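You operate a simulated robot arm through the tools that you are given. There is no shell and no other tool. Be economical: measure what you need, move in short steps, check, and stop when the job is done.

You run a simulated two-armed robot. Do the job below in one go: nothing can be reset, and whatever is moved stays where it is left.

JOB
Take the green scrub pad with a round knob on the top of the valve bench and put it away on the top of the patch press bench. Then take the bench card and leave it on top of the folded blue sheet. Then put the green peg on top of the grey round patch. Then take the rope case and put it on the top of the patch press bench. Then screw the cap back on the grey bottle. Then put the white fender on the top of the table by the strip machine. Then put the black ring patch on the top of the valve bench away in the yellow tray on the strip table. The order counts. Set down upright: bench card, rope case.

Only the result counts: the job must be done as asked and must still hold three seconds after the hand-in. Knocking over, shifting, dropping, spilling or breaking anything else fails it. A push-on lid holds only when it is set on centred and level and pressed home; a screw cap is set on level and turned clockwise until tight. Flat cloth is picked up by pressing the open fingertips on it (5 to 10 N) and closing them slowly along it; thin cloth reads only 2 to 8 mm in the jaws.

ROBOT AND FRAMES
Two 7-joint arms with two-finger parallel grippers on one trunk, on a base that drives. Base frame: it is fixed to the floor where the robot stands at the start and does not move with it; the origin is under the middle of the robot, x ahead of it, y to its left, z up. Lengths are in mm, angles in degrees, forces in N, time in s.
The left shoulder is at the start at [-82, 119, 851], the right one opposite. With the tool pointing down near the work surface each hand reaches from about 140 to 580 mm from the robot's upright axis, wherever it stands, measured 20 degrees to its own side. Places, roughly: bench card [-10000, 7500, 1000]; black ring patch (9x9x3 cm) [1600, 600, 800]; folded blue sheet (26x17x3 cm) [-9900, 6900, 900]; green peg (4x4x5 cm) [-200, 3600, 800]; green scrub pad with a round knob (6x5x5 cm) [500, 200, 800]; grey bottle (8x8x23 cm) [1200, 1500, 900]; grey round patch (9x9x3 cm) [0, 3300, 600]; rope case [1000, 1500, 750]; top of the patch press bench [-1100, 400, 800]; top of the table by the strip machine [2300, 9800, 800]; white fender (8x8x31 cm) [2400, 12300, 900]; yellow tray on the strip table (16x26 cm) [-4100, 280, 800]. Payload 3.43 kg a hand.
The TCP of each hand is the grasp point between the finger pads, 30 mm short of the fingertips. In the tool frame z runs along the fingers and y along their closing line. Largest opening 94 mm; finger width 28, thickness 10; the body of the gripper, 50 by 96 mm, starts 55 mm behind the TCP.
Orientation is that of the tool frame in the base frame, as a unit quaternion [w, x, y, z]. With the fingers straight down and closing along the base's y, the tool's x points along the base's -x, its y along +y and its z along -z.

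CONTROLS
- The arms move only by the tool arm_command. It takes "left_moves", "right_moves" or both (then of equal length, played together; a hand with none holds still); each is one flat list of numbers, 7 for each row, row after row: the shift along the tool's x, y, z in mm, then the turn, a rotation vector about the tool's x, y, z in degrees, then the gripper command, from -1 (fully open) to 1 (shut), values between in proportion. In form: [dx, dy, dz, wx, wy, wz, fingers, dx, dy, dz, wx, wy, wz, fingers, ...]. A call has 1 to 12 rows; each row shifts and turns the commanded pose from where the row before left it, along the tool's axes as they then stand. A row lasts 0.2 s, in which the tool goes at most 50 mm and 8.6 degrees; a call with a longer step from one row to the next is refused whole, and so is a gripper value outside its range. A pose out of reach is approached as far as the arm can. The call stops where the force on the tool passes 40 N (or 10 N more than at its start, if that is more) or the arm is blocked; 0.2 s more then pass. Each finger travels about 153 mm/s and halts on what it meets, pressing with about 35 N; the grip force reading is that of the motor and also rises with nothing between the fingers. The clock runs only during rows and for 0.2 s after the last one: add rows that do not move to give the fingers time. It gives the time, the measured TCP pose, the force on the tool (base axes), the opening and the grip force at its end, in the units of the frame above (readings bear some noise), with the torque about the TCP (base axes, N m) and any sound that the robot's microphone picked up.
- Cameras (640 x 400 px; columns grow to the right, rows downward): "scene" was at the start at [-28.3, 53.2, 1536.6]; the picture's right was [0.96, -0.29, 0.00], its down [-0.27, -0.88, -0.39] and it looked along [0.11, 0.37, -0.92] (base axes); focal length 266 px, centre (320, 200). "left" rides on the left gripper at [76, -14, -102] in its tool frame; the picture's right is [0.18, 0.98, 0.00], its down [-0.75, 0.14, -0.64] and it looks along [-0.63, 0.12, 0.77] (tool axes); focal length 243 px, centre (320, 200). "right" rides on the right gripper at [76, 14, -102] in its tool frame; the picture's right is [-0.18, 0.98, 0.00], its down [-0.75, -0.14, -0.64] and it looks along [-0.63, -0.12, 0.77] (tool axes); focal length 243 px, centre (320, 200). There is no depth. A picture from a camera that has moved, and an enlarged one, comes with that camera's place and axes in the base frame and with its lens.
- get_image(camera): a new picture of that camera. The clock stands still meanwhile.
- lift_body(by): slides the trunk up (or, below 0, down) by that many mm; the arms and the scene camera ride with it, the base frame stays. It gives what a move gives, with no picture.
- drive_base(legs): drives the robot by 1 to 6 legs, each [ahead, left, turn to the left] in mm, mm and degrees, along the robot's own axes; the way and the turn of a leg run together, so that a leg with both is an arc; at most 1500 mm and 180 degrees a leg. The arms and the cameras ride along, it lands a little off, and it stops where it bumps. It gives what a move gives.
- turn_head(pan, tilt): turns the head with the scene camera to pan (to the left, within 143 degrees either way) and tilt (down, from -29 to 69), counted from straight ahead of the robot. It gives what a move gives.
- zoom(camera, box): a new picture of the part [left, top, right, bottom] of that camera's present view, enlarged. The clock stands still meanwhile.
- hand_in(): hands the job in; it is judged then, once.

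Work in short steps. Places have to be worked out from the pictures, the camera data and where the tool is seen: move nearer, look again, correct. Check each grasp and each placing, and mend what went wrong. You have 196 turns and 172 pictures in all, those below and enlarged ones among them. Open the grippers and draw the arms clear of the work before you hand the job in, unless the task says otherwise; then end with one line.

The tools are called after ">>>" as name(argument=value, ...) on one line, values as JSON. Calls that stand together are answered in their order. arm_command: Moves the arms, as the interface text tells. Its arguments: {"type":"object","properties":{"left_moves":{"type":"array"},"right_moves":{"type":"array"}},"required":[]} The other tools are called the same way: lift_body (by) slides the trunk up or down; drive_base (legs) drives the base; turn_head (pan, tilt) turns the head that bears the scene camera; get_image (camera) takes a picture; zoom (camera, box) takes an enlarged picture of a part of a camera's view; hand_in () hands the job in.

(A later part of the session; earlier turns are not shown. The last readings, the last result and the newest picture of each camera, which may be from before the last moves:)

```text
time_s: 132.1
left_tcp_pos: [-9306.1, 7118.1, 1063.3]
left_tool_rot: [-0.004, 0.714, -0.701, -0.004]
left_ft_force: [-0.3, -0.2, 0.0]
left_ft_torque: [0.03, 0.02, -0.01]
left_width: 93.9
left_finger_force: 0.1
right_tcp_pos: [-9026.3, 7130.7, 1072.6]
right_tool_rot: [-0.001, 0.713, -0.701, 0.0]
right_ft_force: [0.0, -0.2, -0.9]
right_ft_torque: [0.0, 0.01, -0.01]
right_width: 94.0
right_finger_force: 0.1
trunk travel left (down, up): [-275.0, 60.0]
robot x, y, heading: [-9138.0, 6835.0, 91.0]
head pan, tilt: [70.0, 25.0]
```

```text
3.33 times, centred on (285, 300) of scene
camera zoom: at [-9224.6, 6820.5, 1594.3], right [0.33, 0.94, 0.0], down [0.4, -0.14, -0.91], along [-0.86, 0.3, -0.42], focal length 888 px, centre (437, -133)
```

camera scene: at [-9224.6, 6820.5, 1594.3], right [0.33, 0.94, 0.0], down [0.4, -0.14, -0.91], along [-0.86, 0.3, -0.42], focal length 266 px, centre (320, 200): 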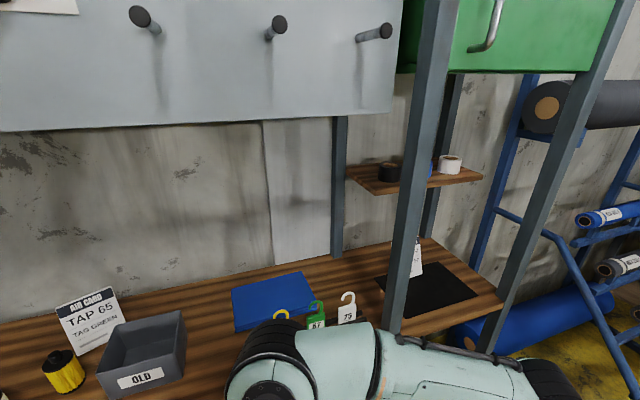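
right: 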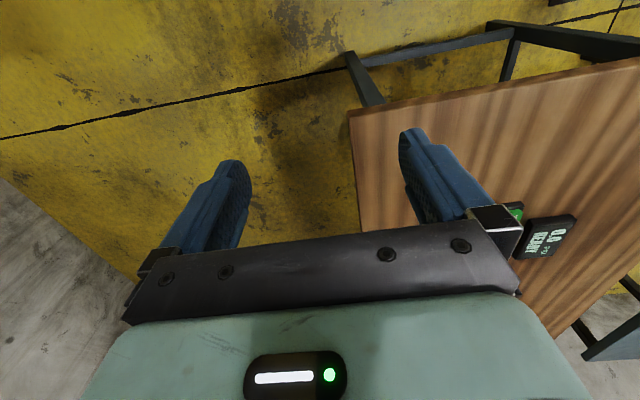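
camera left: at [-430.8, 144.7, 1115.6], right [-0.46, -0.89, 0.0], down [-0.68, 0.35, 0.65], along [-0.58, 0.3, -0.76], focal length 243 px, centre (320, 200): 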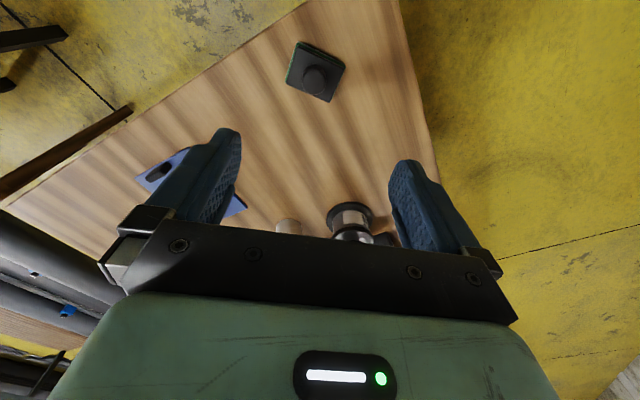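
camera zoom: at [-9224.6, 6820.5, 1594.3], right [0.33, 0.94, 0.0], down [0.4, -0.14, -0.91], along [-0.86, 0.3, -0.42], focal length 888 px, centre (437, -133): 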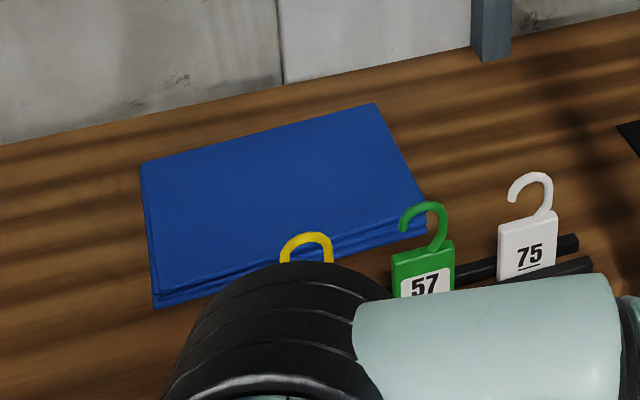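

The card stands behind the post at y≈7260, between posts. Turn to face the bench (heading 180) and shift to y≈7290.

>>> drive_base(legs=[[0, 0, 89], [0, -455, 0], [60, 0, 0]])

>>> turn_head(pan=-10, tilt=30)

>>> get_image(camera="scene")

```text
time_s: 140.9
left_tcp_pos: [-9478.5, 7131.6, 1062.9]
left_tool_rot: [0.0, 1.0, -0.007, -0.005]
left_ft_force: [-1.2, 0.0, 1.1]
left_ft_torque: [0.02, -0.01, -0.04]
left_width: 94.2
left_finger_force: 0.0
right_tcp_pos: [-9480.7, 7410.5, 1073.0]
right_tool_rot: [-0.001, 1.0, -0.008, 0.0]
right_ft_force: [0.0, -0.4, 0.0]
right_ft_torque: [0.02, -0.01, -0.01]
right_width: 93.9
right_finger_force: 0.0
trunk travel left (down, up): [-275.0, 60.0]
robot x, y, heading: [-9194.0, 7290.9, 179.2]
head pan, tilt: [70.0, 25.0]
```

```text
time_s: 142.4
left_tcp_pos: [-9476.7, 7130.4, 1063.0]
left_tool_rot: [-0.001, 1.0, -0.006, -0.006]
left_ft_force: [0.3, -0.7, 1.0]
left_ft_torque: [-0.02, -0.02, -0.01]
left_width: 94.0
left_finger_force: 0.0
right_tcp_pos: [-9480.4, 7410.6, 1074.4]
right_tool_rot: [0.0, 1.0, -0.007, 0.0]
right_ft_force: [-0.1, -0.3, 0.3]
right_ft_torque: [0.01, -0.01, 0.0]
right_width: 94.1
right_finger_force: 0.1
trunk travel left (down, up): [-275.0, 60.0]
robot x, y, heading: [-9188.4, 7295.0, 179.4]
head pan, tilt: [-10.0, 30.0]
```

```text
138 pictures are left
camera scene: at [-9236.5, 7305.8, 1586.3], right [0.19, 0.98, 0.0], down [0.49, -0.09, -0.87], along [-0.85, 0.16, -0.5], focal length 266 px, centre (320, 200)
```

scene: 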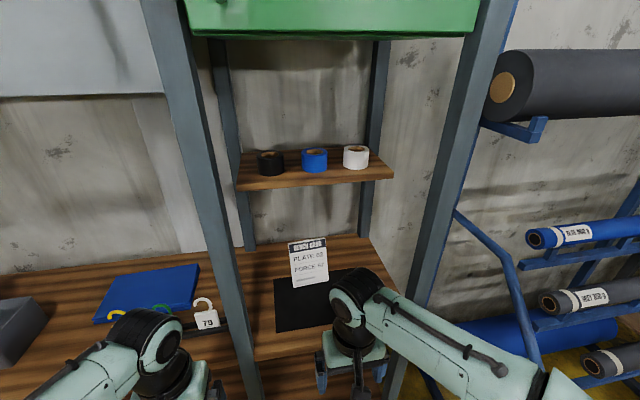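

The card stands on the mat under a small tape shelf. Zoom in to see its shape.

>>> zoom(camera="scene", box=[230, 140, 400, 330])

>>> get_image(camera="right")

```text
2.11 times, centred on (315, 235) of scene
camera zoom: at [-9236.5, 7305.8, 1586.3], right [0.19, 0.98, 0.0], down [0.49, -0.09, -0.87], along [-0.85, 0.16, -0.5], focal length 561 px, centre (330, 126)
```

zoom: 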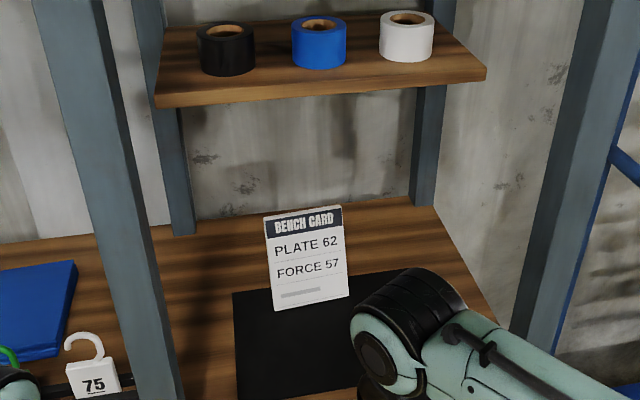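

```text
136 pictures are left
camera right: at [-9403.8, 7394.9, 1175.3], right [-0.2, -0.98, 0.0], down [-0.75, 0.15, 0.64], along [-0.63, 0.13, -0.77], focal length 243 px, centre (320, 200)
```

right: 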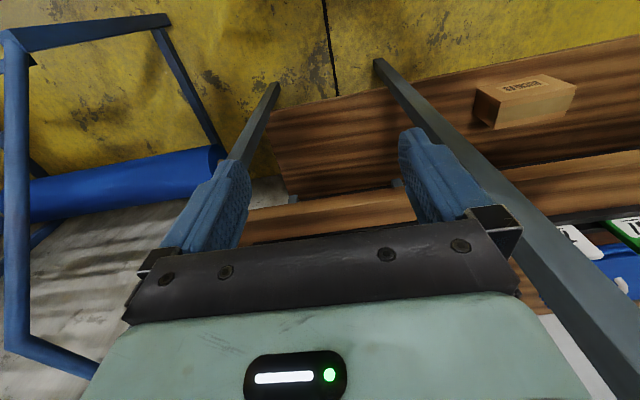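

The card is a thin leaning plate, ~118 mm wide; I must grip it across its thickness, avoiding the tape shelf above. Pre-rotate the right hand 90° about its axis here in free space.

>>> arm_command(right_moves=[0, 0, 0, 0, 0, 8.2, -1, 0, 0, 0, 0, 0, 8.2, -1, 0, 0, 0, 0, 0, 8.2, -1, 0, 0, 0, 0, 0, 8.2, -1, 0, 0, 0, 0, 0, 8.2, -1, 0, 0, 0, 0, 0, 8.2, -1, 0, 0, 0, 0, 0, 8.2, -1, 0, 0, 0, 0, 0, 8.2, -1, 0, 0, 0, 0, 0, 8.2, -1, 0, 0, 0, 0, 0, 8.2, -1, 0, 0, 0, 0, 0, 8, -1])

>>> get_image(camera="scene")

```text
time_s: 144.8
left_tcp_pos: [-9477.5, 7131.9, 1062.3]
left_tool_rot: [0.0, 1.0, -0.006, -0.005]
left_ft_force: [0.0, 0.1, -0.6]
left_ft_torque: [-0.02, 0.04, 0.0]
left_width: 93.9
left_finger_force: 0.0
right_tcp_pos: [-9480.8, 7409.9, 1073.6]
right_tool_rot: [0.0, -0.701, 0.713, 0.0]
right_ft_force: [-0.4, -0.2, 0.1]
right_ft_torque: [-0.01, -0.02, 0.02]
right_width: 94.0
right_finger_force: 0.1
trunk travel left (down, up): [-275.0, 60.0]
robot x, y, heading: [-9191.5, 7289.5, 179.0]
head pan, tilt: [-10.0, 30.0]
```

```text
135 pictures are left
camera scene: at [-9236.4, 7305.9, 1586.3], right [0.19, 0.98, 0.0], down [0.49, -0.09, -0.87], along [-0.85, 0.16, -0.5], focal length 266 px, centre (320, 200)
```

scene: 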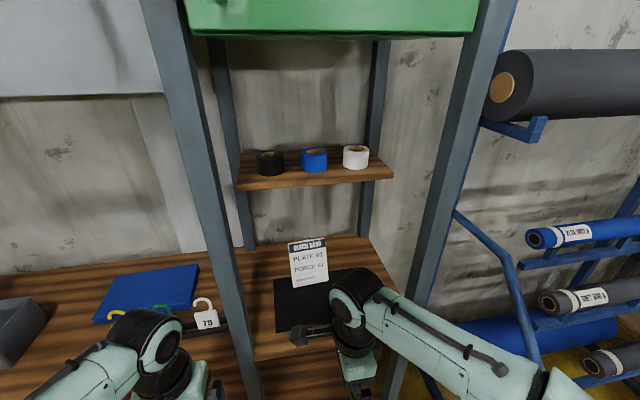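

The card leans back ~17° under the shelf, so I'll take it by its left edge with the left hand pointing sideways (+y), reaching through the left bay. Rotate the left hand now (−90° about z), and undo/retract the right.

>>> arm_command(left_moves=[0, 0, 0, 0, 0, -8.2, -1, 0, 0, 0, 0, 0, -8.2, -1, 0, 0, 0, 0, 0, -8.2, -1, 0, 0, 0, 0, 0, -8.2, -1, 0, 0, 0, 0, 0, -8.2, -1, 0, 0, 0, 0, 0, -8.2, -1, 0, 0, 0, 0, 0, -8.2, -1, 0, 0, 0, 0, 0, -8.2, -1, 0, 0, 0, 0, 0, -8.2, -1, 0, 0, 0, 0, 0, -8.2, -1, 0, 0, 0, 0, 0, -8, -1], right_moves=[0, -20, 0, 0, 0, -8.2, -1, 0, -20, 0, 0, 0, -8.2, -1, 0, -15, 0, 0, 0, -8.2, -1, 0, -15, 0, 0, 0, -8.2, -1, 0, -10, 0, 0, 0, -8.2, -1, 0, -10, 0, 0, 0, -8.2, -1, 0, -10, 0, 0, 0, -8.2, -1, 0, 0, 0, 0, 0, -8.2, -1, 0, 0, 0, 0, 0, -8.2, -1, 0, 0, 0, 0, 0, -8.2, -1, 0, 0, 0, 0, 0, -8, -1])

>>> zoom(camera="scene", box=[270, 220, 350, 300])

```text
time_s: 147.2
left_tcp_pos: [-9477.5, 7130.4, 1062.6]
left_tool_rot: [-0.004, 0.711, 0.703, -0.004]
left_ft_force: [-0.2, -0.4, 0.1]
left_ft_torque: [-0.01, 0.01, 0.0]
left_width: 94.4
left_finger_force: 0.0
right_tcp_pos: [-9391.2, 7441.8, 1073.4]
right_tool_rot: [0.0, 1.0, -0.007, 0.0]
right_ft_force: [-0.2, -0.2, 0.0]
right_ft_torque: [0.01, 0.01, 0.05]
right_width: 94.0
right_finger_force: 0.0
trunk travel left (down, up): [-275.0, 60.0]
robot x, y, heading: [-9189.6, 7290.2, 179.4]
head pan, tilt: [-10.0, 30.0]
```

```text
5.00 times, centred on (310, 260) of scene
camera zoom: at [-9236.4, 7305.9, 1586.3], right [0.19, 0.98, 0.0], down [0.49, -0.09, -0.87], along [-0.85, 0.16, -0.5], focal length 1332 px, centre (370, -100)
```

zoom: 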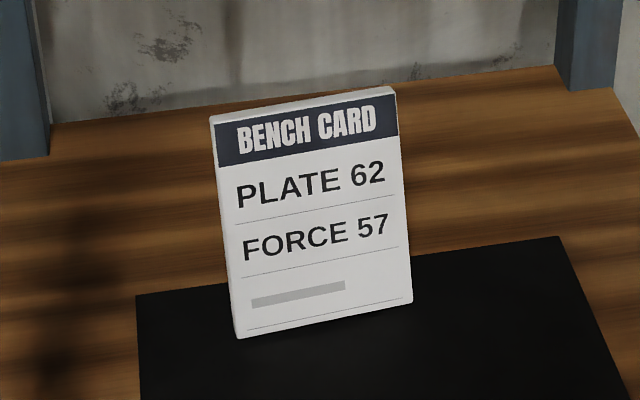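

The card leans ~20° back. Now tilt the left hand 90° about its y so that the fingers point to +y.

>>> arm_command(left_moves=[0, 0, 0, 0, 8.2, 0, -1, 0, 0, 0, 0, 8.2, 0, -1, 0, 0, 0, 0, 8.2, 0, -1, 0, 0, 0, 0, 8.2, 0, -1, 0, 0, 0, 0, 8.2, 0, -1, 0, 0, 0, 0, 8.2, 0, -1, 0, 0, 0, 0, 8.2, 0, -1, 0, 0, 0, 0, 8.2, 0, -1, 0, 0, 0, 0, 8.2, 0, -1, 0, 0, 0, 0, 8.2, 0, -1, 0, 0, 0, 0, 8, 0, -1, 0, 0, 0, 0, 0, 0, -1])

>>> get_image(camera="scene")

>>> get_image(camera="left")

```text
time_s: 149.8
left_tcp_pos: [-9477.8, 7130.8, 1064.4]
left_tool_rot: [-0.499, 0.506, 0.494, 0.501]
left_ft_force: [0.4, -0.7, 0.6]
left_ft_torque: [-0.03, -0.02, 0.0]
left_width: 94.1
left_finger_force: 0.0
right_tcp_pos: [-9389.7, 7443.3, 1073.1]
right_tool_rot: [-0.001, 1.0, -0.007, 0.0]
right_ft_force: [0.0, 0.0, -0.9]
right_ft_torque: [0.0, 0.03, 0.01]
right_width: 93.9
right_finger_force: 0.2
trunk travel left (down, up): [-275.0, 60.0]
robot x, y, heading: [-9189.2, 7291.5, 179.3]
head pan, tilt: [-10.0, 30.0]
```

```text
133 pictures are left
camera scene: at [-9236.2, 7306.1, 1586.3], right [0.19, 0.98, 0.0], down [0.49, -0.09, -0.87], along [-0.85, 0.16, -0.5], focal length 266 px, centre (320, 200)
```

scene: 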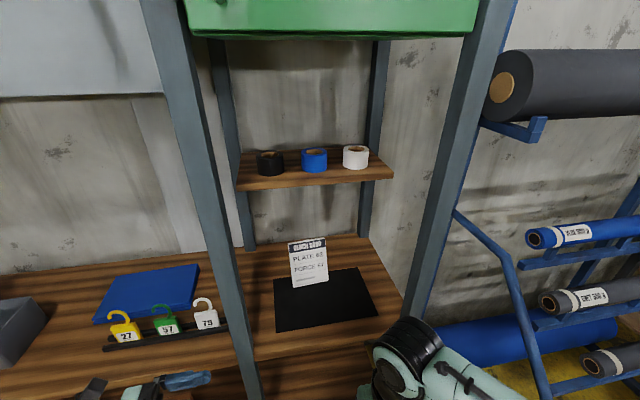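

```text
132 pictures are left
camera left: at [-9491.3, 7028.7, 1139.2], right [0.98, -0.01, 0.17], down [0.12, -0.64, -0.76], along [0.12, 0.77, -0.63], focal length 243 px, centre (320, 200)
```

left: 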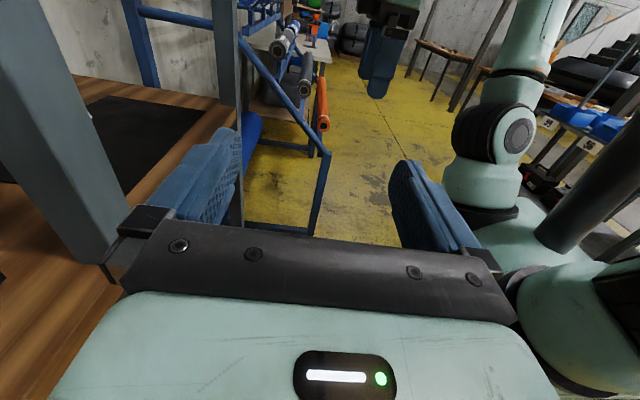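

The sideways pose works. Drive left to y≈7100 and ahead ~130.

>>> drive_base(legs=[[0, 190, 0], [130, 0, 0]])

>>> get_image(camera="scene")

```text
time_s: 153.0
left_tcp_pos: [-9610.1, 6944.0, 1062.3]
left_tool_rot: [-0.498, 0.507, 0.493, 0.501]
left_ft_force: [0.5, 0.6, -0.3]
left_ft_torque: [-0.04, 0.01, -0.03]
left_width: 94.0
left_finger_force: 0.0
right_tcp_pos: [-9522.0, 7254.9, 1073.3]
right_tool_rot: [0.0, 1.0, -0.009, 0.0]
right_ft_force: [-0.8, 0.7, -0.4]
right_ft_torque: [0.01, 0.0, -0.03]
right_width: 93.9
right_finger_force: 0.2
trunk travel left (down, up): [-275.0, 60.0]
robot x, y, heading: [-9323.7, 7104.4, 179.0]
head pan, tilt: [-10.0, 30.0]
```

```text
131 pictures are left
camera scene: at [-9368.8, 7118.2, 1586.3], right [0.19, 0.98, 0.0], down [0.49, -0.1, -0.87], along [-0.85, 0.17, -0.5], focal length 266 px, centre (320, 200)
```

scene: 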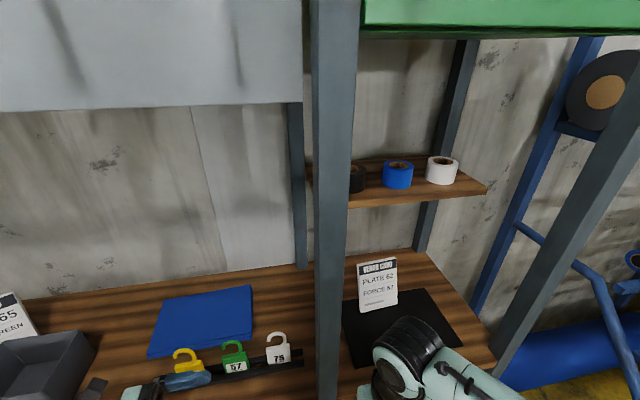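

Zoom on card from this second position to triangulate.

>>> zoom(camera="scene", box=[320, 240, 420, 320])

>>> zoom(camera="scene", box=[120, 270, 320, 395])

```text
5.00 times, centred on (370, 280) of scene
camera zoom: at [-9368.8, 7118.2, 1586.3], right [0.19, 0.98, 0.0], down [0.49, -0.1, -0.87], along [-0.85, 0.17, -0.5], focal length 1332 px, centre (70, -200)
```

zoom: 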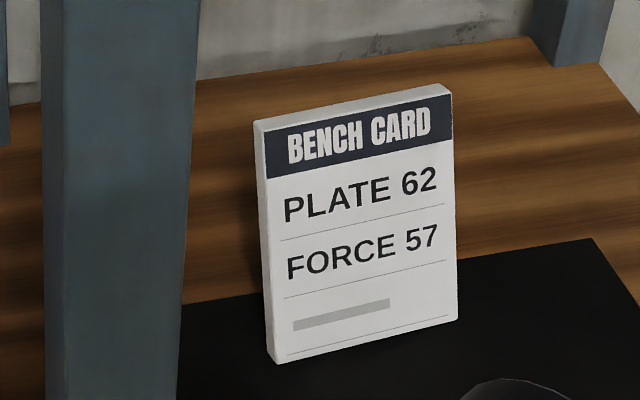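

```text
3.20 times, centred on (220, 332) of scene
camera zoom: at [-9368.8, 7118.2, 1586.3], right [0.19, 0.98, 0.0], down [0.49, -0.1, -0.87], along [-0.85, 0.17, -0.5], focal length 853 px, centre (640, -224)
```

zoom: 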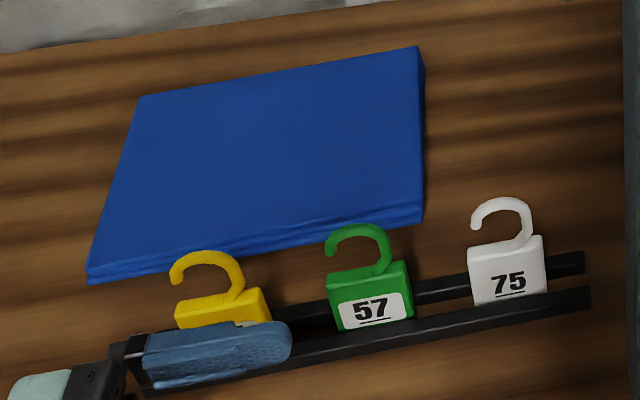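

Triangulated: card bottom-left [-9848, 7334, 909], top-left [-9896, 7334, 1047], ~9 mm slab leaning 19°. Raise the left hand, align it to the card plane, pointing 25° down.

>>> arm_command(left_moves=[40, 0, 0, 0, 0, 0, -1, 40, 0, 0, 0, 0, 0, -1, 0, 0, 0, 0, 0, -6.4, -1, 0, 0, 0, 0, 0, -6.4, -1, 0, 0, 0, 0, 0, -6.4, -1, 0, 0, 0, 0, -8.3, 0, -1, 0, 0, 0, 0, -8.3, 0, -1, 0, 0, 0, 0, -8.4, 0, -1])

>>> get_image(camera="left")

```text
time_s: 154.8
left_tcp_pos: [-9609.9, 6944.3, 1144.2]
left_tool_rot: [-0.273, 0.533, 0.646, 0.473]
left_ft_force: [-0.2, 0.1, 1.0]
left_ft_torque: [0.02, 0.02, -0.01]
left_width: 94.2
left_finger_force: 0.0
right_tcp_pos: [-9522.5, 7256.7, 1072.5]
right_tool_rot: [0.0, 1.0, -0.009, 0.0]
right_ft_force: [-0.4, -0.2, 0.0]
right_ft_torque: [-0.03, 0.03, 0.01]
right_width: 93.9
right_finger_force: 0.1
trunk travel left (down, up): [-275.0, 60.0]
robot x, y, heading: [-9323.4, 7103.3, 178.9]
head pan, tilt: [-10.0, 30.0]
```

```text
128 pictures are left
camera left: at [-9659.1, 6885.1, 1245.5], right [0.88, 0.06, 0.47], down [0.25, -0.91, -0.34], along [0.4, 0.42, -0.81], focal length 243 px, centre (320, 200)
```

left: 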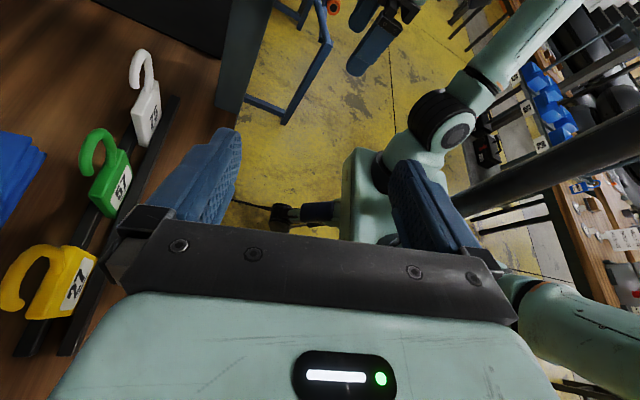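

Frame is as planned. Move forward over the tags, then diagonally toward the card's left side.

>>> arm_command(left_moves=[13, -43, -7, 0, 0, 0, -1, 13, -43, -7, 0, 0, 0, -1, 13, -43, -7, 0, 0, 0, -1, 13, -43, -7, 0, 0, 0, -1, 29, -32, 24, 0, 0, 0, -1, 29, -32, 24, 0, 0, 0, -1, 29, -32, 24, 0, 0, 0, -1])

>>> get_image(camera="left")

>>> get_image(camera="scene")

```text
time_s: 156.4
left_tcp_pos: [-9820.1, 7059.5, 1121.0]
left_tool_rot: [-0.275, 0.533, 0.645, 0.473]
left_ft_force: [0.3, 0.3, -0.1]
left_ft_torque: [0.03, -0.03, 0.0]
left_width: 94.0
left_finger_force: 0.0
left hand out of reach, approached as far as the arm can: row 4, 5, 6, 7
right_tcp_pos: [-9523.5, 7256.6, 1073.3]
right_tool_rot: [0.0, 1.0, -0.01, 0.0]
right_ft_force: [0.1, -0.7, 1.0]
right_ft_torque: [0.01, 0.03, 0.01]
right_width: 94.1
right_finger_force: 0.0
trunk travel left (down, up): [-275.0, 60.0]
robot x, y, heading: [-9324.0, 7106.9, 178.9]
head pan, tilt: [-10.0, 30.0]
```

```text
127 pictures are left
camera left: at [-9869.6, 6999.3, 1223.7], right [0.88, 0.06, 0.47], down [0.25, -0.9, -0.34], along [0.4, 0.42, -0.81], focal length 243 px, centre (320, 200)
```

left: 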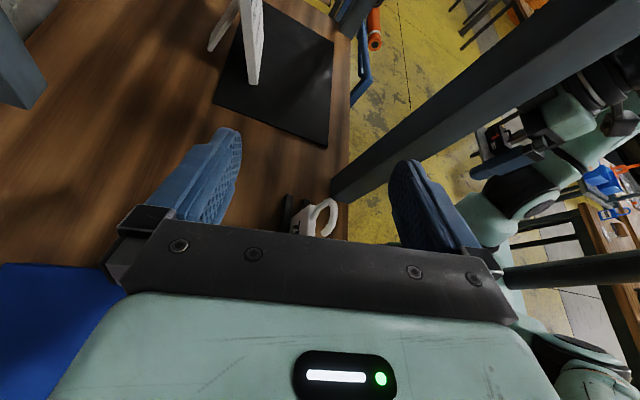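

```text
126 pictures are left
camera scene: at [-9368.5, 7119.2, 1586.3], right [0.19, 0.98, 0.0], down [0.49, -0.1, -0.87], along [-0.85, 0.17, -0.5], focal length 266 px, centre (320, 200)
```

scene: 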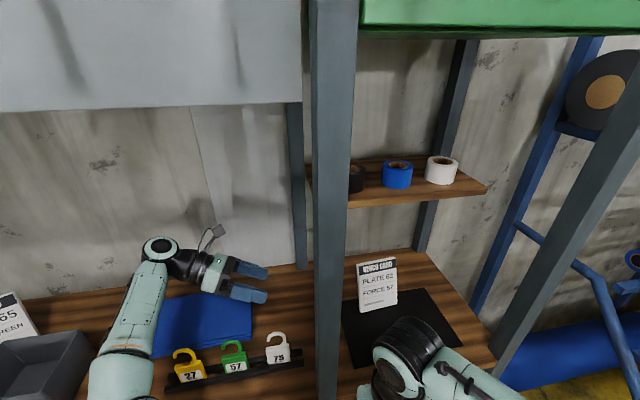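

I see the card is an A-frame with a back strut starting ~37 mm in from its edge. The arm is at its reach limit; check base clearance to the bench, looking down.

>>> turn_head(pan=-30, tilt=69)

>>> get_image(camera="scene")

```text
time_s: 157.5
left_tcp_pos: [-9819.2, 7057.1, 1121.2]
left_tool_rot: [-0.275, 0.533, 0.645, 0.473]
left_ft_force: [0.7, -0.5, 0.0]
left_ft_torque: [0.01, -0.01, 0.01]
left_width: 94.2
left_finger_force: 0.0
right_tcp_pos: [-9521.9, 7255.5, 1073.5]
right_tool_rot: [0.0, 1.0, -0.009, 0.0]
right_ft_force: [-1.0, -0.5, 0.2]
right_ft_torque: [0.02, 0.03, -0.01]
right_width: 94.0
right_finger_force: 0.1
trunk travel left (down, up): [-275.0, 60.0]
robot x, y, heading: [-9321.4, 7106.1, 178.9]
head pan, tilt: [-30.0, 68.8]
```

```text
125 pictures are left
camera scene: at [-9327.6, 7129.5, 1534.9], right [0.52, 0.86, 0.0], down [0.8, -0.48, -0.36], along [-0.31, 0.19, -0.93], focal length 266 px, centre (320, 200)
```

scene: 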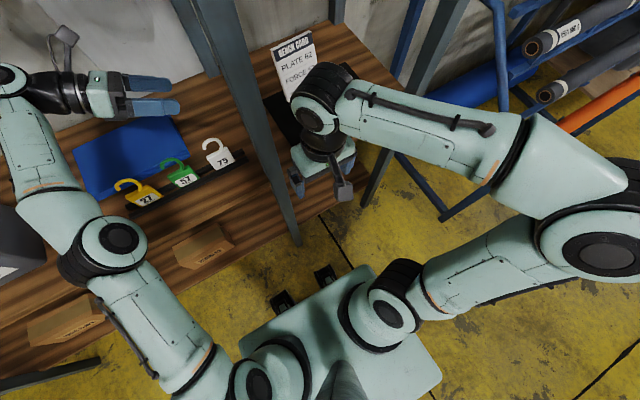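

Base front is ~200 mm short of the posts. Pull the hand back 90 mm, then drive ahead 90.

>>> arm_command(left_moves=[-12.7, 42.6, 6.8, 0, 0, 0, -1, -12.7, 42.6, 6.8, 0, 0, 0, -1])

>>> drive_base(legs=[[90, 0, 0.5]])

```text
time_s: 158.1
left_tcp_pos: [-9727.3, 7059.2, 1121.3]
left_tool_rot: [-0.276, 0.533, 0.646, 0.472]
left_ft_force: [0.0, 0.8, -0.6]
left_ft_torque: [0.04, -0.04, -0.02]
left_width: 94.3
left_finger_force: 0.1
right_tcp_pos: [-9521.7, 7255.3, 1073.5]
right_tool_rot: [0.0, 1.0, -0.01, -0.001]
right_ft_force: [0.4, -0.4, -0.6]
right_ft_torque: [0.0, -0.04, 0.0]
right_width: 94.0
right_finger_force: 0.1
trunk travel left (down, up): [-275.0, 60.0]
robot x, y, heading: [-9320.5, 7110.5, 178.9]
head pan, tilt: [-30.0, 68.8]
```

```text
time_s: 159.1
left_tcp_pos: [-9793.8, 6996.1, 1120.3]
left_tool_rot: [-0.281, 0.523, 0.654, 0.469]
left_ft_force: [-0.6, 0.7, -0.4]
left_ft_torque: [0.02, -0.02, -0.05]
left_width: 93.8
left_finger_force: 0.0
right_tcp_pos: [-9592.2, 7197.9, 1071.8]
right_tool_rot: [0.002, 1.0, 0.01, 0.001]
right_ft_force: [0.6, 1.1, -0.1]
right_ft_torque: [-0.04, -0.07, 0.03]
right_width: 93.8
right_finger_force: 0.1
trunk travel left (down, up): [-275.0, 60.0]
robot x, y, heading: [-9387.2, 7052.8, -179.3]
head pan, tilt: [-30.0, 68.8]
stopped in leg 1: the robot was blocked; the commanded pose is now the measured one
```

The right gripper bumped the post and the base skewed. Pull the right hand back and check.

>>> arm_command(right_moves=[40, 0, 0, 0, 0, 0, -1, 40, 0, 0, 0, 0, 0, -1, 40, 0, 0, 0, 0, 0, -1, 0, -40, 0, 0, 0, 0, -1])

>>> get_image(camera="scene")

>>> get_image(camera="left")

```text
time_s: 160.1
left_tcp_pos: [-9792.2, 6997.4, 1121.2]
left_tool_rot: [-0.281, 0.524, 0.653, 0.469]
left_ft_force: [0.1, -0.7, 0.0]
left_ft_torque: [0.01, 0.0, -0.02]
left_width: 94.0
left_finger_force: 0.0
right_tcp_pos: [-9468.5, 7239.2, 1071.8]
right_tool_rot: [0.002, 1.0, 0.009, 0.001]
right_ft_force: [-0.5, -0.7, -0.3]
right_ft_torque: [-0.02, -0.01, -0.01]
right_width: 94.0
right_finger_force: 0.0
trunk travel left (down, up): [-275.0, 60.0]
robot x, y, heading: [-9391.2, 7056.4, -179.8]
head pan, tilt: [-30.0, 68.8]
```

```text
124 pictures are left
camera scene: at [-9393.0, 7080.0, 1534.9], right [0.49, 0.87, 0.0], down [0.81, -0.46, -0.36], along [-0.32, 0.18, -0.93], focal length 266 px, centre (320, 200)
```

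scene: 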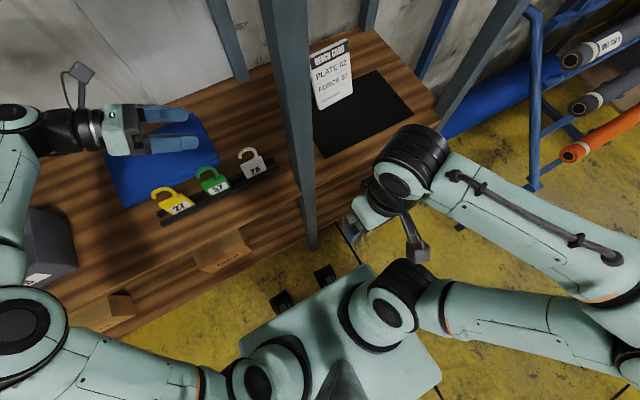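

```text
123 pictures are left
camera left: at [-9840.2, 6937.0, 1223.2], right [0.88, 0.09, 0.47], down [0.27, -0.9, -0.34], along [0.39, 0.43, -0.81], focal length 243 px, centre (320, 200)
```

left: 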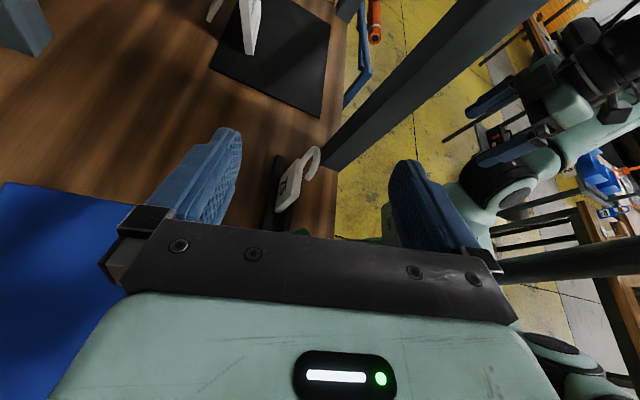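

All still standing. Shift the base right 45 mm and the trunk up 40 to gain reach.

>>> drive_base(legs=[[0, -45, 0]])

>>> lift_body(by=40)

>>> turn_head(pan=-15, tilt=35)

>>> zoom(camera="scene", box=[220, 150, 460, 300])

```text
time_s: 160.8
left_tcp_pos: [-9792.0, 6997.8, 1121.6]
left_tool_rot: [-0.282, 0.523, 0.653, 0.469]
left_ft_force: [0.2, 0.0, 0.1]
left_ft_torque: [0.04, -0.05, -0.02]
left_width: 93.9
left_finger_force: 0.0
right_tcp_pos: [-9468.7, 7240.3, 1071.0]
right_tool_rot: [0.002, 1.0, 0.011, 0.0]
right_ft_force: [1.3, -0.2, 0.0]
right_ft_torque: [-0.02, -0.02, 0.02]
right_width: 94.1
right_finger_force: 0.0
trunk travel left (down, up): [-275.0, 60.0]
robot x, y, heading: [-9385.4, 7056.0, -179.3]
head pan, tilt: [-30.0, 68.8]
stopped in leg 1: the robot was blocked; the commanded pose is now the measured one
```

```text
time_s: 161.7
left_tcp_pos: [-9790.0, 6997.0, 1161.1]
left_tool_rot: [-0.282, 0.523, 0.653, 0.469]
left_ft_force: [-0.1, -0.2, -0.8]
left_ft_torque: [0.01, 0.0, 0.02]
left_width: 94.2
left_finger_force: 0.1
right_tcp_pos: [-9466.0, 7239.9, 1110.9]
right_tool_rot: [0.002, 1.0, 0.01, 0.001]
right_ft_force: [0.5, 0.4, 0.2]
right_ft_torque: [-0.01, 0.03, 0.0]
right_width: 94.3
right_finger_force: 0.0
trunk travel left (down, up): [-315.0, 20.0]
robot x, y, heading: [-9383.2, 7055.2, -179.5]
head pan, tilt: [-30.0, 68.8]
```

```text
time_s: 162.7
left_tcp_pos: [-9791.3, 6998.1, 1161.2]
left_tool_rot: [-0.281, 0.523, 0.653, 0.47]
left_ft_force: [0.6, 1.0, -0.8]
left_ft_torque: [0.01, -0.01, 0.02]
left_width: 94.2
left_finger_force: 0.0
right_tcp_pos: [-9468.5, 7239.4, 1111.2]
right_tool_rot: [0.002, 1.0, 0.01, 0.0]
right_ft_force: [0.1, -0.4, 0.6]
right_ft_torque: [0.02, -0.01, 0.02]
right_width: 93.9
right_finger_force: 0.1
trunk travel left (down, up): [-315.0, 20.0]
robot x, y, heading: [-9387.3, 7056.2, -179.2]
head pan, tilt: [-15.0, 35.0]
```

```text
2.67 times, centred on (340, 225) of scene
camera zoom: at [-9427.9, 7074.3, 1622.6], right [0.25, 0.97, 0.0], down [0.56, -0.14, -0.82], along [-0.79, 0.2, -0.57], focal length 711 px, centre (267, 133)
```

zoom: 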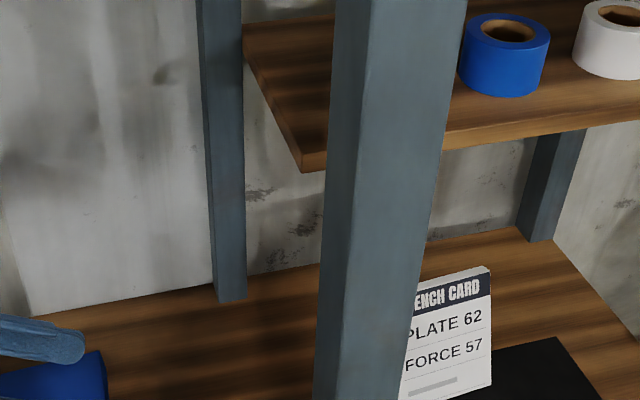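

The sidestep was blocked by something unseen. Look at the left side for contact.

>>> turn_head(pan=40, tilt=50)

>>> get_image(camera="scene")

>>> turn_head(pan=-60, tilt=60)

>>> get_image(camera="scene")

```text
time_s: 163.9
left_tcp_pos: [-9790.6, 6996.7, 1160.8]
left_tool_rot: [-0.282, 0.523, 0.653, 0.469]
left_ft_force: [0.4, -0.7, -1.0]
left_ft_torque: [-0.03, 0.0, 0.01]
left_width: 94.2
left_finger_force: 0.1
right_tcp_pos: [-9469.0, 7238.8, 1111.0]
right_tool_rot: [0.002, 1.0, 0.011, 0.0]
right_ft_force: [-0.1, -0.3, 0.8]
right_ft_torque: [0.02, -0.01, 0.0]
right_width: 94.1
right_finger_force: 0.1
trunk travel left (down, up): [-315.0, 20.0]
robot x, y, heading: [-9389.6, 7054.8, -179.5]
head pan, tilt: [40.0, 50.0]
```

```text
121 pictures are left
camera scene: at [-9401.4, 7002.4, 1601.0], right [-0.65, 0.76, 0.0], down [0.58, 0.5, -0.64], along [-0.49, -0.42, -0.77], focal length 266 px, centre (320, 200)
```

scene: 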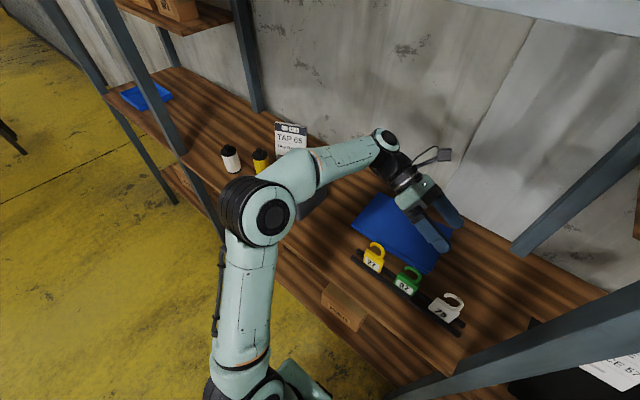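

```text
time_s: 165.7
left_tcp_pos: [-9791.3, 6997.0, 1161.6]
left_tool_rot: [-0.282, 0.523, 0.653, 0.469]
left_ft_force: [0.7, 0.5, -0.2]
left_ft_torque: [-0.03, -0.02, -0.04]
left_width: 94.3
left_finger_force: 0.0
right_tcp_pos: [-9468.2, 7240.5, 1112.1]
right_tool_rot: [0.001, 1.0, 0.011, 0.0]
right_ft_force: [0.1, -1.1, 0.4]
right_ft_torque: [0.02, 0.01, -0.01]
right_width: 93.8
right_finger_force: 0.1
trunk travel left (down, up): [-315.0, 20.0]
robot x, y, heading: [-9381.8, 7052.1, -179.3]
head pan, tilt: [-60.0, 60.0]
```

```text
120 pictures are left
camera scene: at [-9376.9, 7109.8, 1588.4], right [0.86, 0.51, 0.0], down [0.44, -0.74, -0.5], along [-0.26, 0.43, -0.87], focal length 266 px, centre (320, 200)
```

scene: 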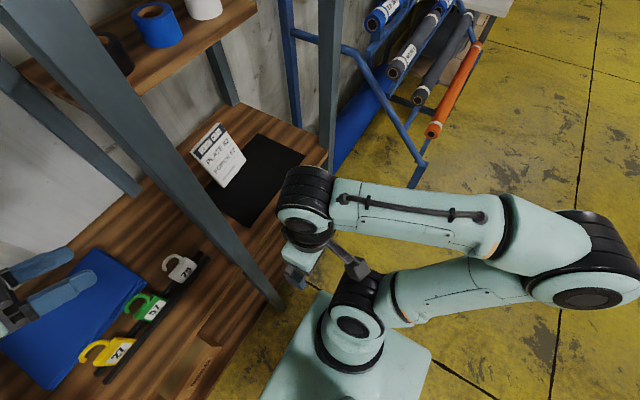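

The base's right feeler touches the post — that blocked it; harmless. With the trunk up the reach should do. Move the left hand to a pre-grasp left of the card.

>>> arm_command(left_moves=[14.3, -17.8, 33.7, 0, 0, 0, -1, 14.3, -17.8, 33.7, 0, 0, 0, -1, 14.3, -17.8, 33.7, 0, 0, 0, -1, 14.3, -17.8, 33.7, 0, 0, 0, -1, 14.3, -17.8, 33.7, 0, 0, 0, -1, 14.3, -17.8, 33.7, 0, 0, 0, -1])

>>> get_image(camera="left")

>>> turn_head(pan=0, tilt=40)

>>> get_image(camera="scene")

```text
time_s: 167.1
left_tcp_pos: [-9892.6, 7212.6, 1120.5]
left_tool_rot: [-0.28, 0.524, 0.653, 0.47]
left_ft_force: [-0.5, 0.2, -0.5]
left_ft_torque: [-0.03, -0.01, -0.02]
left_width: 93.8
left_finger_force: 0.1
right_tcp_pos: [-9468.8, 7240.9, 1110.9]
right_tool_rot: [0.002, 1.0, 0.011, 0.001]
right_ft_force: [0.0, 0.8, 0.0]
right_ft_torque: [-0.02, -0.02, -0.03]
right_width: 93.9
right_finger_force: 0.0
trunk travel left (down, up): [-315.0, 20.0]
robot x, y, heading: [-9387.0, 7054.6, -179.2]
head pan, tilt: [-60.0, 60.0]
```

```text
119 pictures are left
camera left: at [-9940.4, 7152.4, 1222.1], right [0.88, 0.09, 0.47], down [0.28, -0.9, -0.34], along [0.39, 0.43, -0.81], focal length 243 px, centre (320, 200)
```

left: 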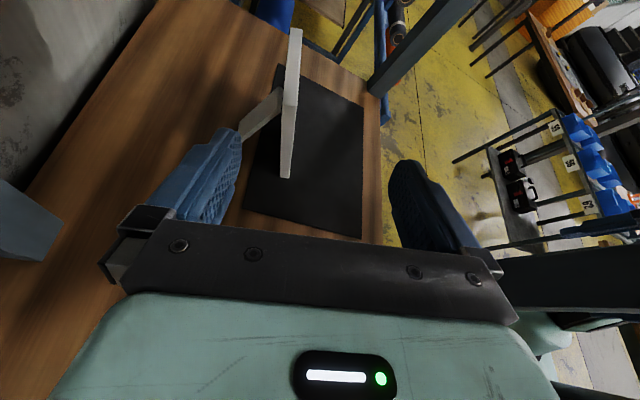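

```text
time_s: 168.3
left_tcp_pos: [-9892.5, 7210.0, 1121.1]
left_tool_rot: [-0.281, 0.524, 0.652, 0.47]
left_ft_force: [-0.6, -0.2, 0.4]
left_ft_torque: [-0.02, 0.03, 0.0]
left_width: 93.8
left_finger_force: 0.0
right_tcp_pos: [-9467.8, 7240.0, 1111.6]
right_tool_rot: [0.001, 1.0, 0.011, 0.0]
right_ft_force: [0.0, -0.8, -0.6]
right_ft_torque: [-0.03, -0.01, 0.02]
right_width: 94.0
right_finger_force: 0.1
trunk travel left (down, up): [-315.0, 20.0]
robot x, y, heading: [-9386.7, 7055.3, -179.6]
head pan, tilt: [0.0, 40.0]
```

```text
118 pictures are left
camera scene: at [-9427.9, 7051.7, 1615.1], right [-0.01, 1.0, 0.0], down [0.64, 0.01, -0.77], along [-0.77, -0.01, -0.64], focal length 266 px, centre (320, 200)
```

scene: 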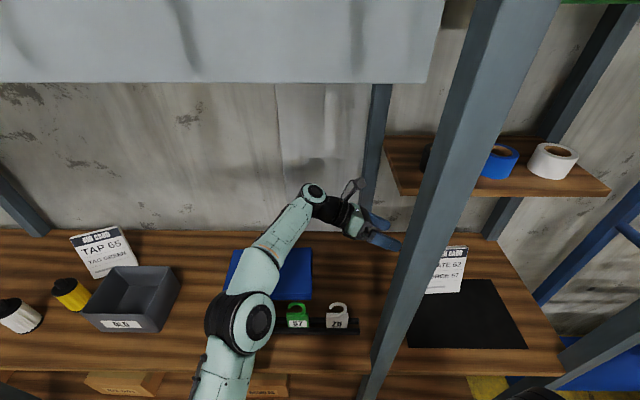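

The edge-on view confirms plate and strut places. Move onto the approach line and advance 95 mm along the fingers, then check.

>>> arm_command(left_moves=[-15.5, -15, 12.3, 0, 0, 0, -1, -15.5, -15, 12.3, 0, 0, 0, -1, 0, 0, 35, 0, 0, 0, -1, 0, 0, 35, 0, 0, 0, -1, 0, 0, 25, 0, 0, 0, -1])

>>> get_image(camera="left")

```text
time_s: 169.6
left_tcp_pos: [-9890.0, 7308.0, 1034.9]
left_tool_rot: [-0.282, 0.522, 0.654, 0.469]
left_ft_force: [-0.4, -0.3, -0.4]
left_ft_torque: [-0.01, -0.04, 0.01]
left_width: 94.0
left_finger_force: 0.1
left hand out of reach, approached as far as the arm can: row 5
right_tcp_pos: [-9466.9, 7240.5, 1110.7]
right_tool_rot: [0.001, 1.0, 0.011, -0.001]
right_ft_force: [-0.2, -0.2, -0.1]
right_ft_torque: [0.02, -0.02, -0.02]
right_width: 94.1
right_finger_force: 0.1
trunk travel left (down, up): [-315.0, 20.0]
robot x, y, heading: [-9387.5, 7053.6, -179.8]
head pan, tilt: [0.0, 40.0]
```

```text
117 pictures are left
camera left: at [-9938.1, 7247.3, 1136.7], right [0.88, 0.09, 0.47], down [0.28, -0.9, -0.35], along [0.39, 0.43, -0.81], focal length 243 px, centre (320, 200)
```

left: 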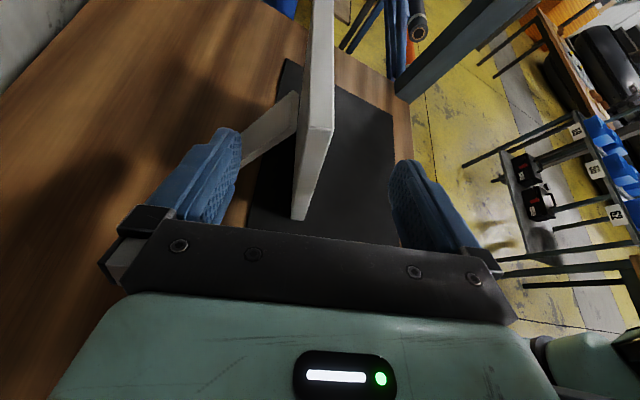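

32 mm short of reach. Retract a little, back the base off the post 30 mm and sidestep right 60.

>>> arm_command(left_moves=[0, 0, -40, 0, 0, 0, -1, 0, 0, -30, 0, 0, 0, -1])

>>> drive_base(legs=[[-30, 0, 0], [0, -70, 0]])

>>> get_image(camera="left")

```text
time_s: 170.2
left_tcp_pos: [-9907.9, 7247.0, 1065.1]
left_tool_rot: [-0.281, 0.524, 0.652, 0.47]
left_ft_force: [-0.3, 0.1, 1.2]
left_ft_torque: [0.0, 0.0, -0.01]
left_width: 93.6
left_finger_force: 0.0
left hand out of reach, approached as far as the arm can: row 1
right_tcp_pos: [-9469.3, 7241.3, 1111.2]
right_tool_rot: [0.002, 1.0, 0.011, 0.0]
right_ft_force: [1.1, 0.2, 0.3]
right_ft_torque: [0.0, 0.0, 0.0]
right_width: 94.2
right_finger_force: 0.1
trunk travel left (down, up): [-315.0, 20.0]
robot x, y, heading: [-9389.4, 7051.3, -179.5]
head pan, tilt: [0.0, 40.0]
```

```text
time_s: 171.9
left_tcp_pos: [-9877.3, 7315.9, 1064.4]
left_tool_rot: [-0.282, 0.524, 0.652, 0.47]
left_ft_force: [0.4, 0.3, 0.5]
left_ft_torque: [0.0, -0.02, -0.01]
left_width: 93.9
left_finger_force: 0.0
right_tcp_pos: [-9438.4, 7309.2, 1111.1]
right_tool_rot: [0.002, 1.0, 0.011, 0.0]
right_ft_force: [0.6, 1.1, 0.6]
right_ft_torque: [-0.01, 0.02, -0.02]
right_width: 94.1
right_finger_force: 0.2
trunk travel left (down, up): [-315.0, 20.0]
robot x, y, heading: [-9355.4, 7123.5, -179.6]
head pan, tilt: [0.0, 40.0]
```

```text
116 pictures are left
camera left: at [-9926.0, 7255.3, 1167.0], right [0.88, 0.09, 0.47], down [0.28, -0.9, -0.34], along [0.39, 0.43, -0.81], focal length 243 px, centre (320, 200)
```

left: 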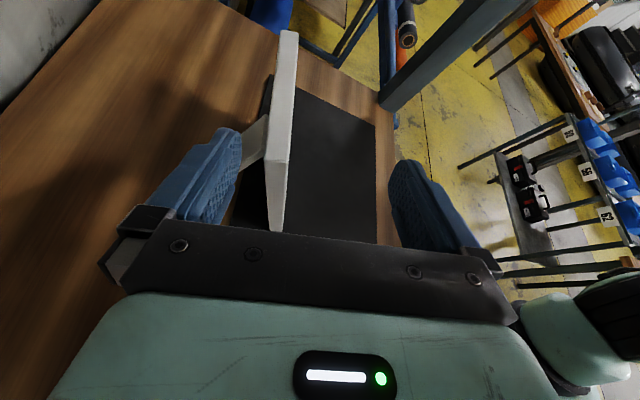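

Now drive ahead 35 mm (feeler clears the post at this y), which also centres the fingers on the plate.

>>> drive_base(legs=[[35, 0, 0]])

```text
time_s: 172.7
left_tcp_pos: [-9890.5, 7296.8, 1065.9]
left_tool_rot: [-0.286, 0.519, 0.656, 0.467]
left_ft_force: [-0.1, 0.0, 0.0]
left_ft_torque: [0.01, -0.01, 0.0]
left_width: 94.1
left_finger_force: 0.1
right_tcp_pos: [-9451.9, 7296.6, 1111.7]
right_tool_rot: [0.002, 1.0, 0.018, 0.0]
right_ft_force: [0.1, 0.5, 0.1]
right_ft_torque: [0.0, 0.03, -0.04]
right_width: 93.9
right_finger_force: 0.1
trunk travel left (down, up): [-315.0, 20.0]
robot x, y, heading: [-9366.1, 7114.7, -178.6]
head pan, tilt: [0.0, 40.0]
stopped in leg 1: the robot was blocked; the commanded pose is now the measured one
```

Blocked on the left this time. Look down at the base front-left.

>>> turn_head(pan=15, tilt=69)

>>> get_image(camera="scene")

```text
time_s: 173.7
left_tcp_pos: [-9889.3, 7298.4, 1065.9]
left_tool_rot: [-0.285, 0.519, 0.656, 0.467]
left_ft_force: [0.1, 0.1, 0.5]
left_ft_torque: [-0.01, -0.04, 0.0]
left_width: 94.0
left_finger_force: 0.1
right_tcp_pos: [-9451.1, 7297.7, 1112.3]
right_tool_rot: [0.002, 1.0, 0.018, 0.001]
right_ft_force: [-0.3, -0.2, -0.2]
right_ft_torque: [-0.04, 0.02, -0.02]
right_width: 93.8
right_finger_force: 0.1
trunk travel left (down, up): [-315.0, 20.0]
robot x, y, heading: [-9366.6, 7110.6, -178.4]
head pan, tilt: [15.0, 68.8]
```

```text
115 pictures are left
camera scene: at [-9377.2, 7096.5, 1579.1], right [-0.28, 0.96, 0.0], down [0.89, 0.26, -0.36], along [-0.35, -0.1, -0.93], focal length 266 px, centre (320, 200)
```

scene: 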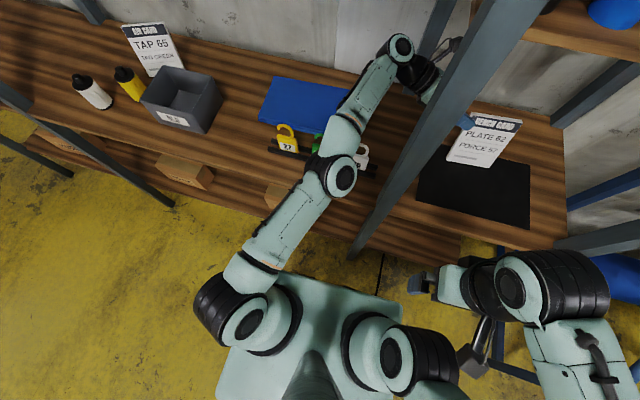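

I can't see a definite obstacle, so I stay here. Raise the trunk the last 20 mm and grip lower on the card's edge, where reach is better.

>>> lift_body(by=20)

>>> arm_command(left_moves=[-40, -11.6, 15, 0, 0, 0, -1, -40, -11.6, 15, 0, 0, 0, -1, 0, 0, 0, 0, 0, 0, -1])

>>> get_image(camera="left")

```text
time_s: 174.3
left_tcp_pos: [-9905.1, 7298.7, 1103.7]
left_tool_rot: [-0.295, 0.527, 0.652, 0.459]
left_ft_force: [0.7, -1.1, -1.2]
left_ft_torque: [-0.01, 0.02, 0.02]
left_width: 94.0
left_finger_force: 0.1
right_tcp_pos: [-9449.9, 7297.0, 1131.7]
right_tool_rot: [0.002, 1.0, 0.018, -0.001]
right_ft_force: [0.8, -0.6, -1.6]
right_ft_torque: [-0.03, 0.0, -0.01]
right_width: 94.3
right_finger_force: 0.0
trunk travel left (down, up): [-335.0, 0.0]
robot x, y, heading: [-9365.1, 7112.6, -178.5]
head pan, tilt: [15.0, 68.8]
```

```text
time_s: 175.1
left_tcp_pos: [-9918.2, 7296.0, 1015.0]
left_tool_rot: [-0.293, 0.527, 0.651, 0.46]
left_ft_force: [0.2, 0.0, 0.0]
left_ft_torque: [0.02, 0.0, -0.03]
left_width: 93.9
left_finger_force: 0.0
left hand out of reach, approached as far as the arm can: row 1, 2
right_tcp_pos: [-9452.1, 7297.3, 1131.3]
right_tool_rot: [0.002, 1.0, 0.019, 0.001]
right_ft_force: [-0.2, -0.3, -0.1]
right_ft_torque: [0.0, 0.0, 0.02]
right_width: 94.0
right_finger_force: 0.0
trunk travel left (down, up): [-335.0, 0.0]
robot x, y, heading: [-9368.6, 7113.0, -178.3]
head pan, tilt: [15.0, 68.8]
```

```text
114 pictures are left
camera left: at [-9962.6, 7235.5, 1118.4], right [0.89, 0.1, 0.44], down [0.27, -0.9, -0.35], along [0.36, 0.43, -0.82], focal length 243 px, centre (320, 200)
```

left: 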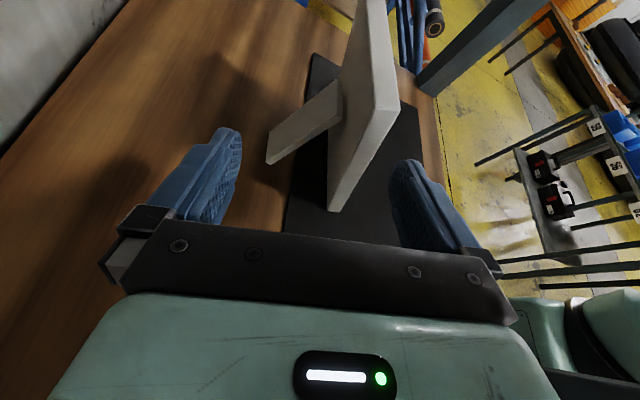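

The lift changed the arm's solution: it's off by ~35 mm though not overextended. Lower the trunk 20 again and see.

>>> lift_body(by=-20)

>>> arm_command(left_moves=[0, 0, 0, 0, 0, 0, -1])

>>> get_image(camera="scene")

```text
time_s: 175.8
left_tcp_pos: [-9903.0, 7296.9, 977.5]
left_tool_rot: [-0.284, 0.52, 0.656, 0.467]
left_ft_force: [-1.5, -0.7, 0.3]
left_ft_torque: [0.0, -0.01, 0.0]
left_width: 94.2
left_finger_force: 0.0
right_tcp_pos: [-9453.9, 7297.6, 1111.2]
right_tool_rot: [0.002, 1.0, 0.017, 0.002]
right_ft_force: [-0.7, 0.1, -0.2]
right_ft_torque: [0.0, -0.05, -0.03]
right_width: 94.0
right_finger_force: 0.1
trunk travel left (down, up): [-315.0, 20.0]
robot x, y, heading: [-9369.3, 7114.7, -178.4]
head pan, tilt: [15.0, 68.8]
```

```text
time_s: 176.2
left_tcp_pos: [-9901.8, 7297.2, 979.6]
left_tool_rot: [-0.284, 0.52, 0.656, 0.467]
left_ft_force: [0.4, -0.1, -0.1]
left_ft_torque: [0.01, -0.01, -0.01]
left_width: 94.3
left_finger_force: 0.0
right_tcp_pos: [-9450.7, 7298.2, 1111.1]
right_tool_rot: [0.002, 1.0, 0.018, 0.0]
right_ft_force: [0.1, -0.7, 0.0]
right_ft_torque: [0.02, 0.01, 0.01]
right_width: 93.8
right_finger_force: 0.0
trunk travel left (down, up): [-315.0, 20.0]
robot x, y, heading: [-9367.4, 7118.5, -178.2]
head pan, tilt: [15.0, 68.8]
```

```text
113 pictures are left
camera scene: at [-9376.3, 7096.7, 1578.9], right [-0.28, 0.96, 0.0], down [0.89, 0.26, -0.36], along [-0.35, -0.1, -0.93], focal length 266 px, centre (320, 200)
```

scene: 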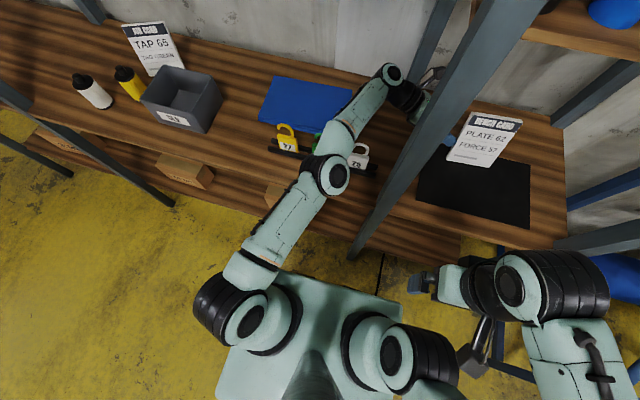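

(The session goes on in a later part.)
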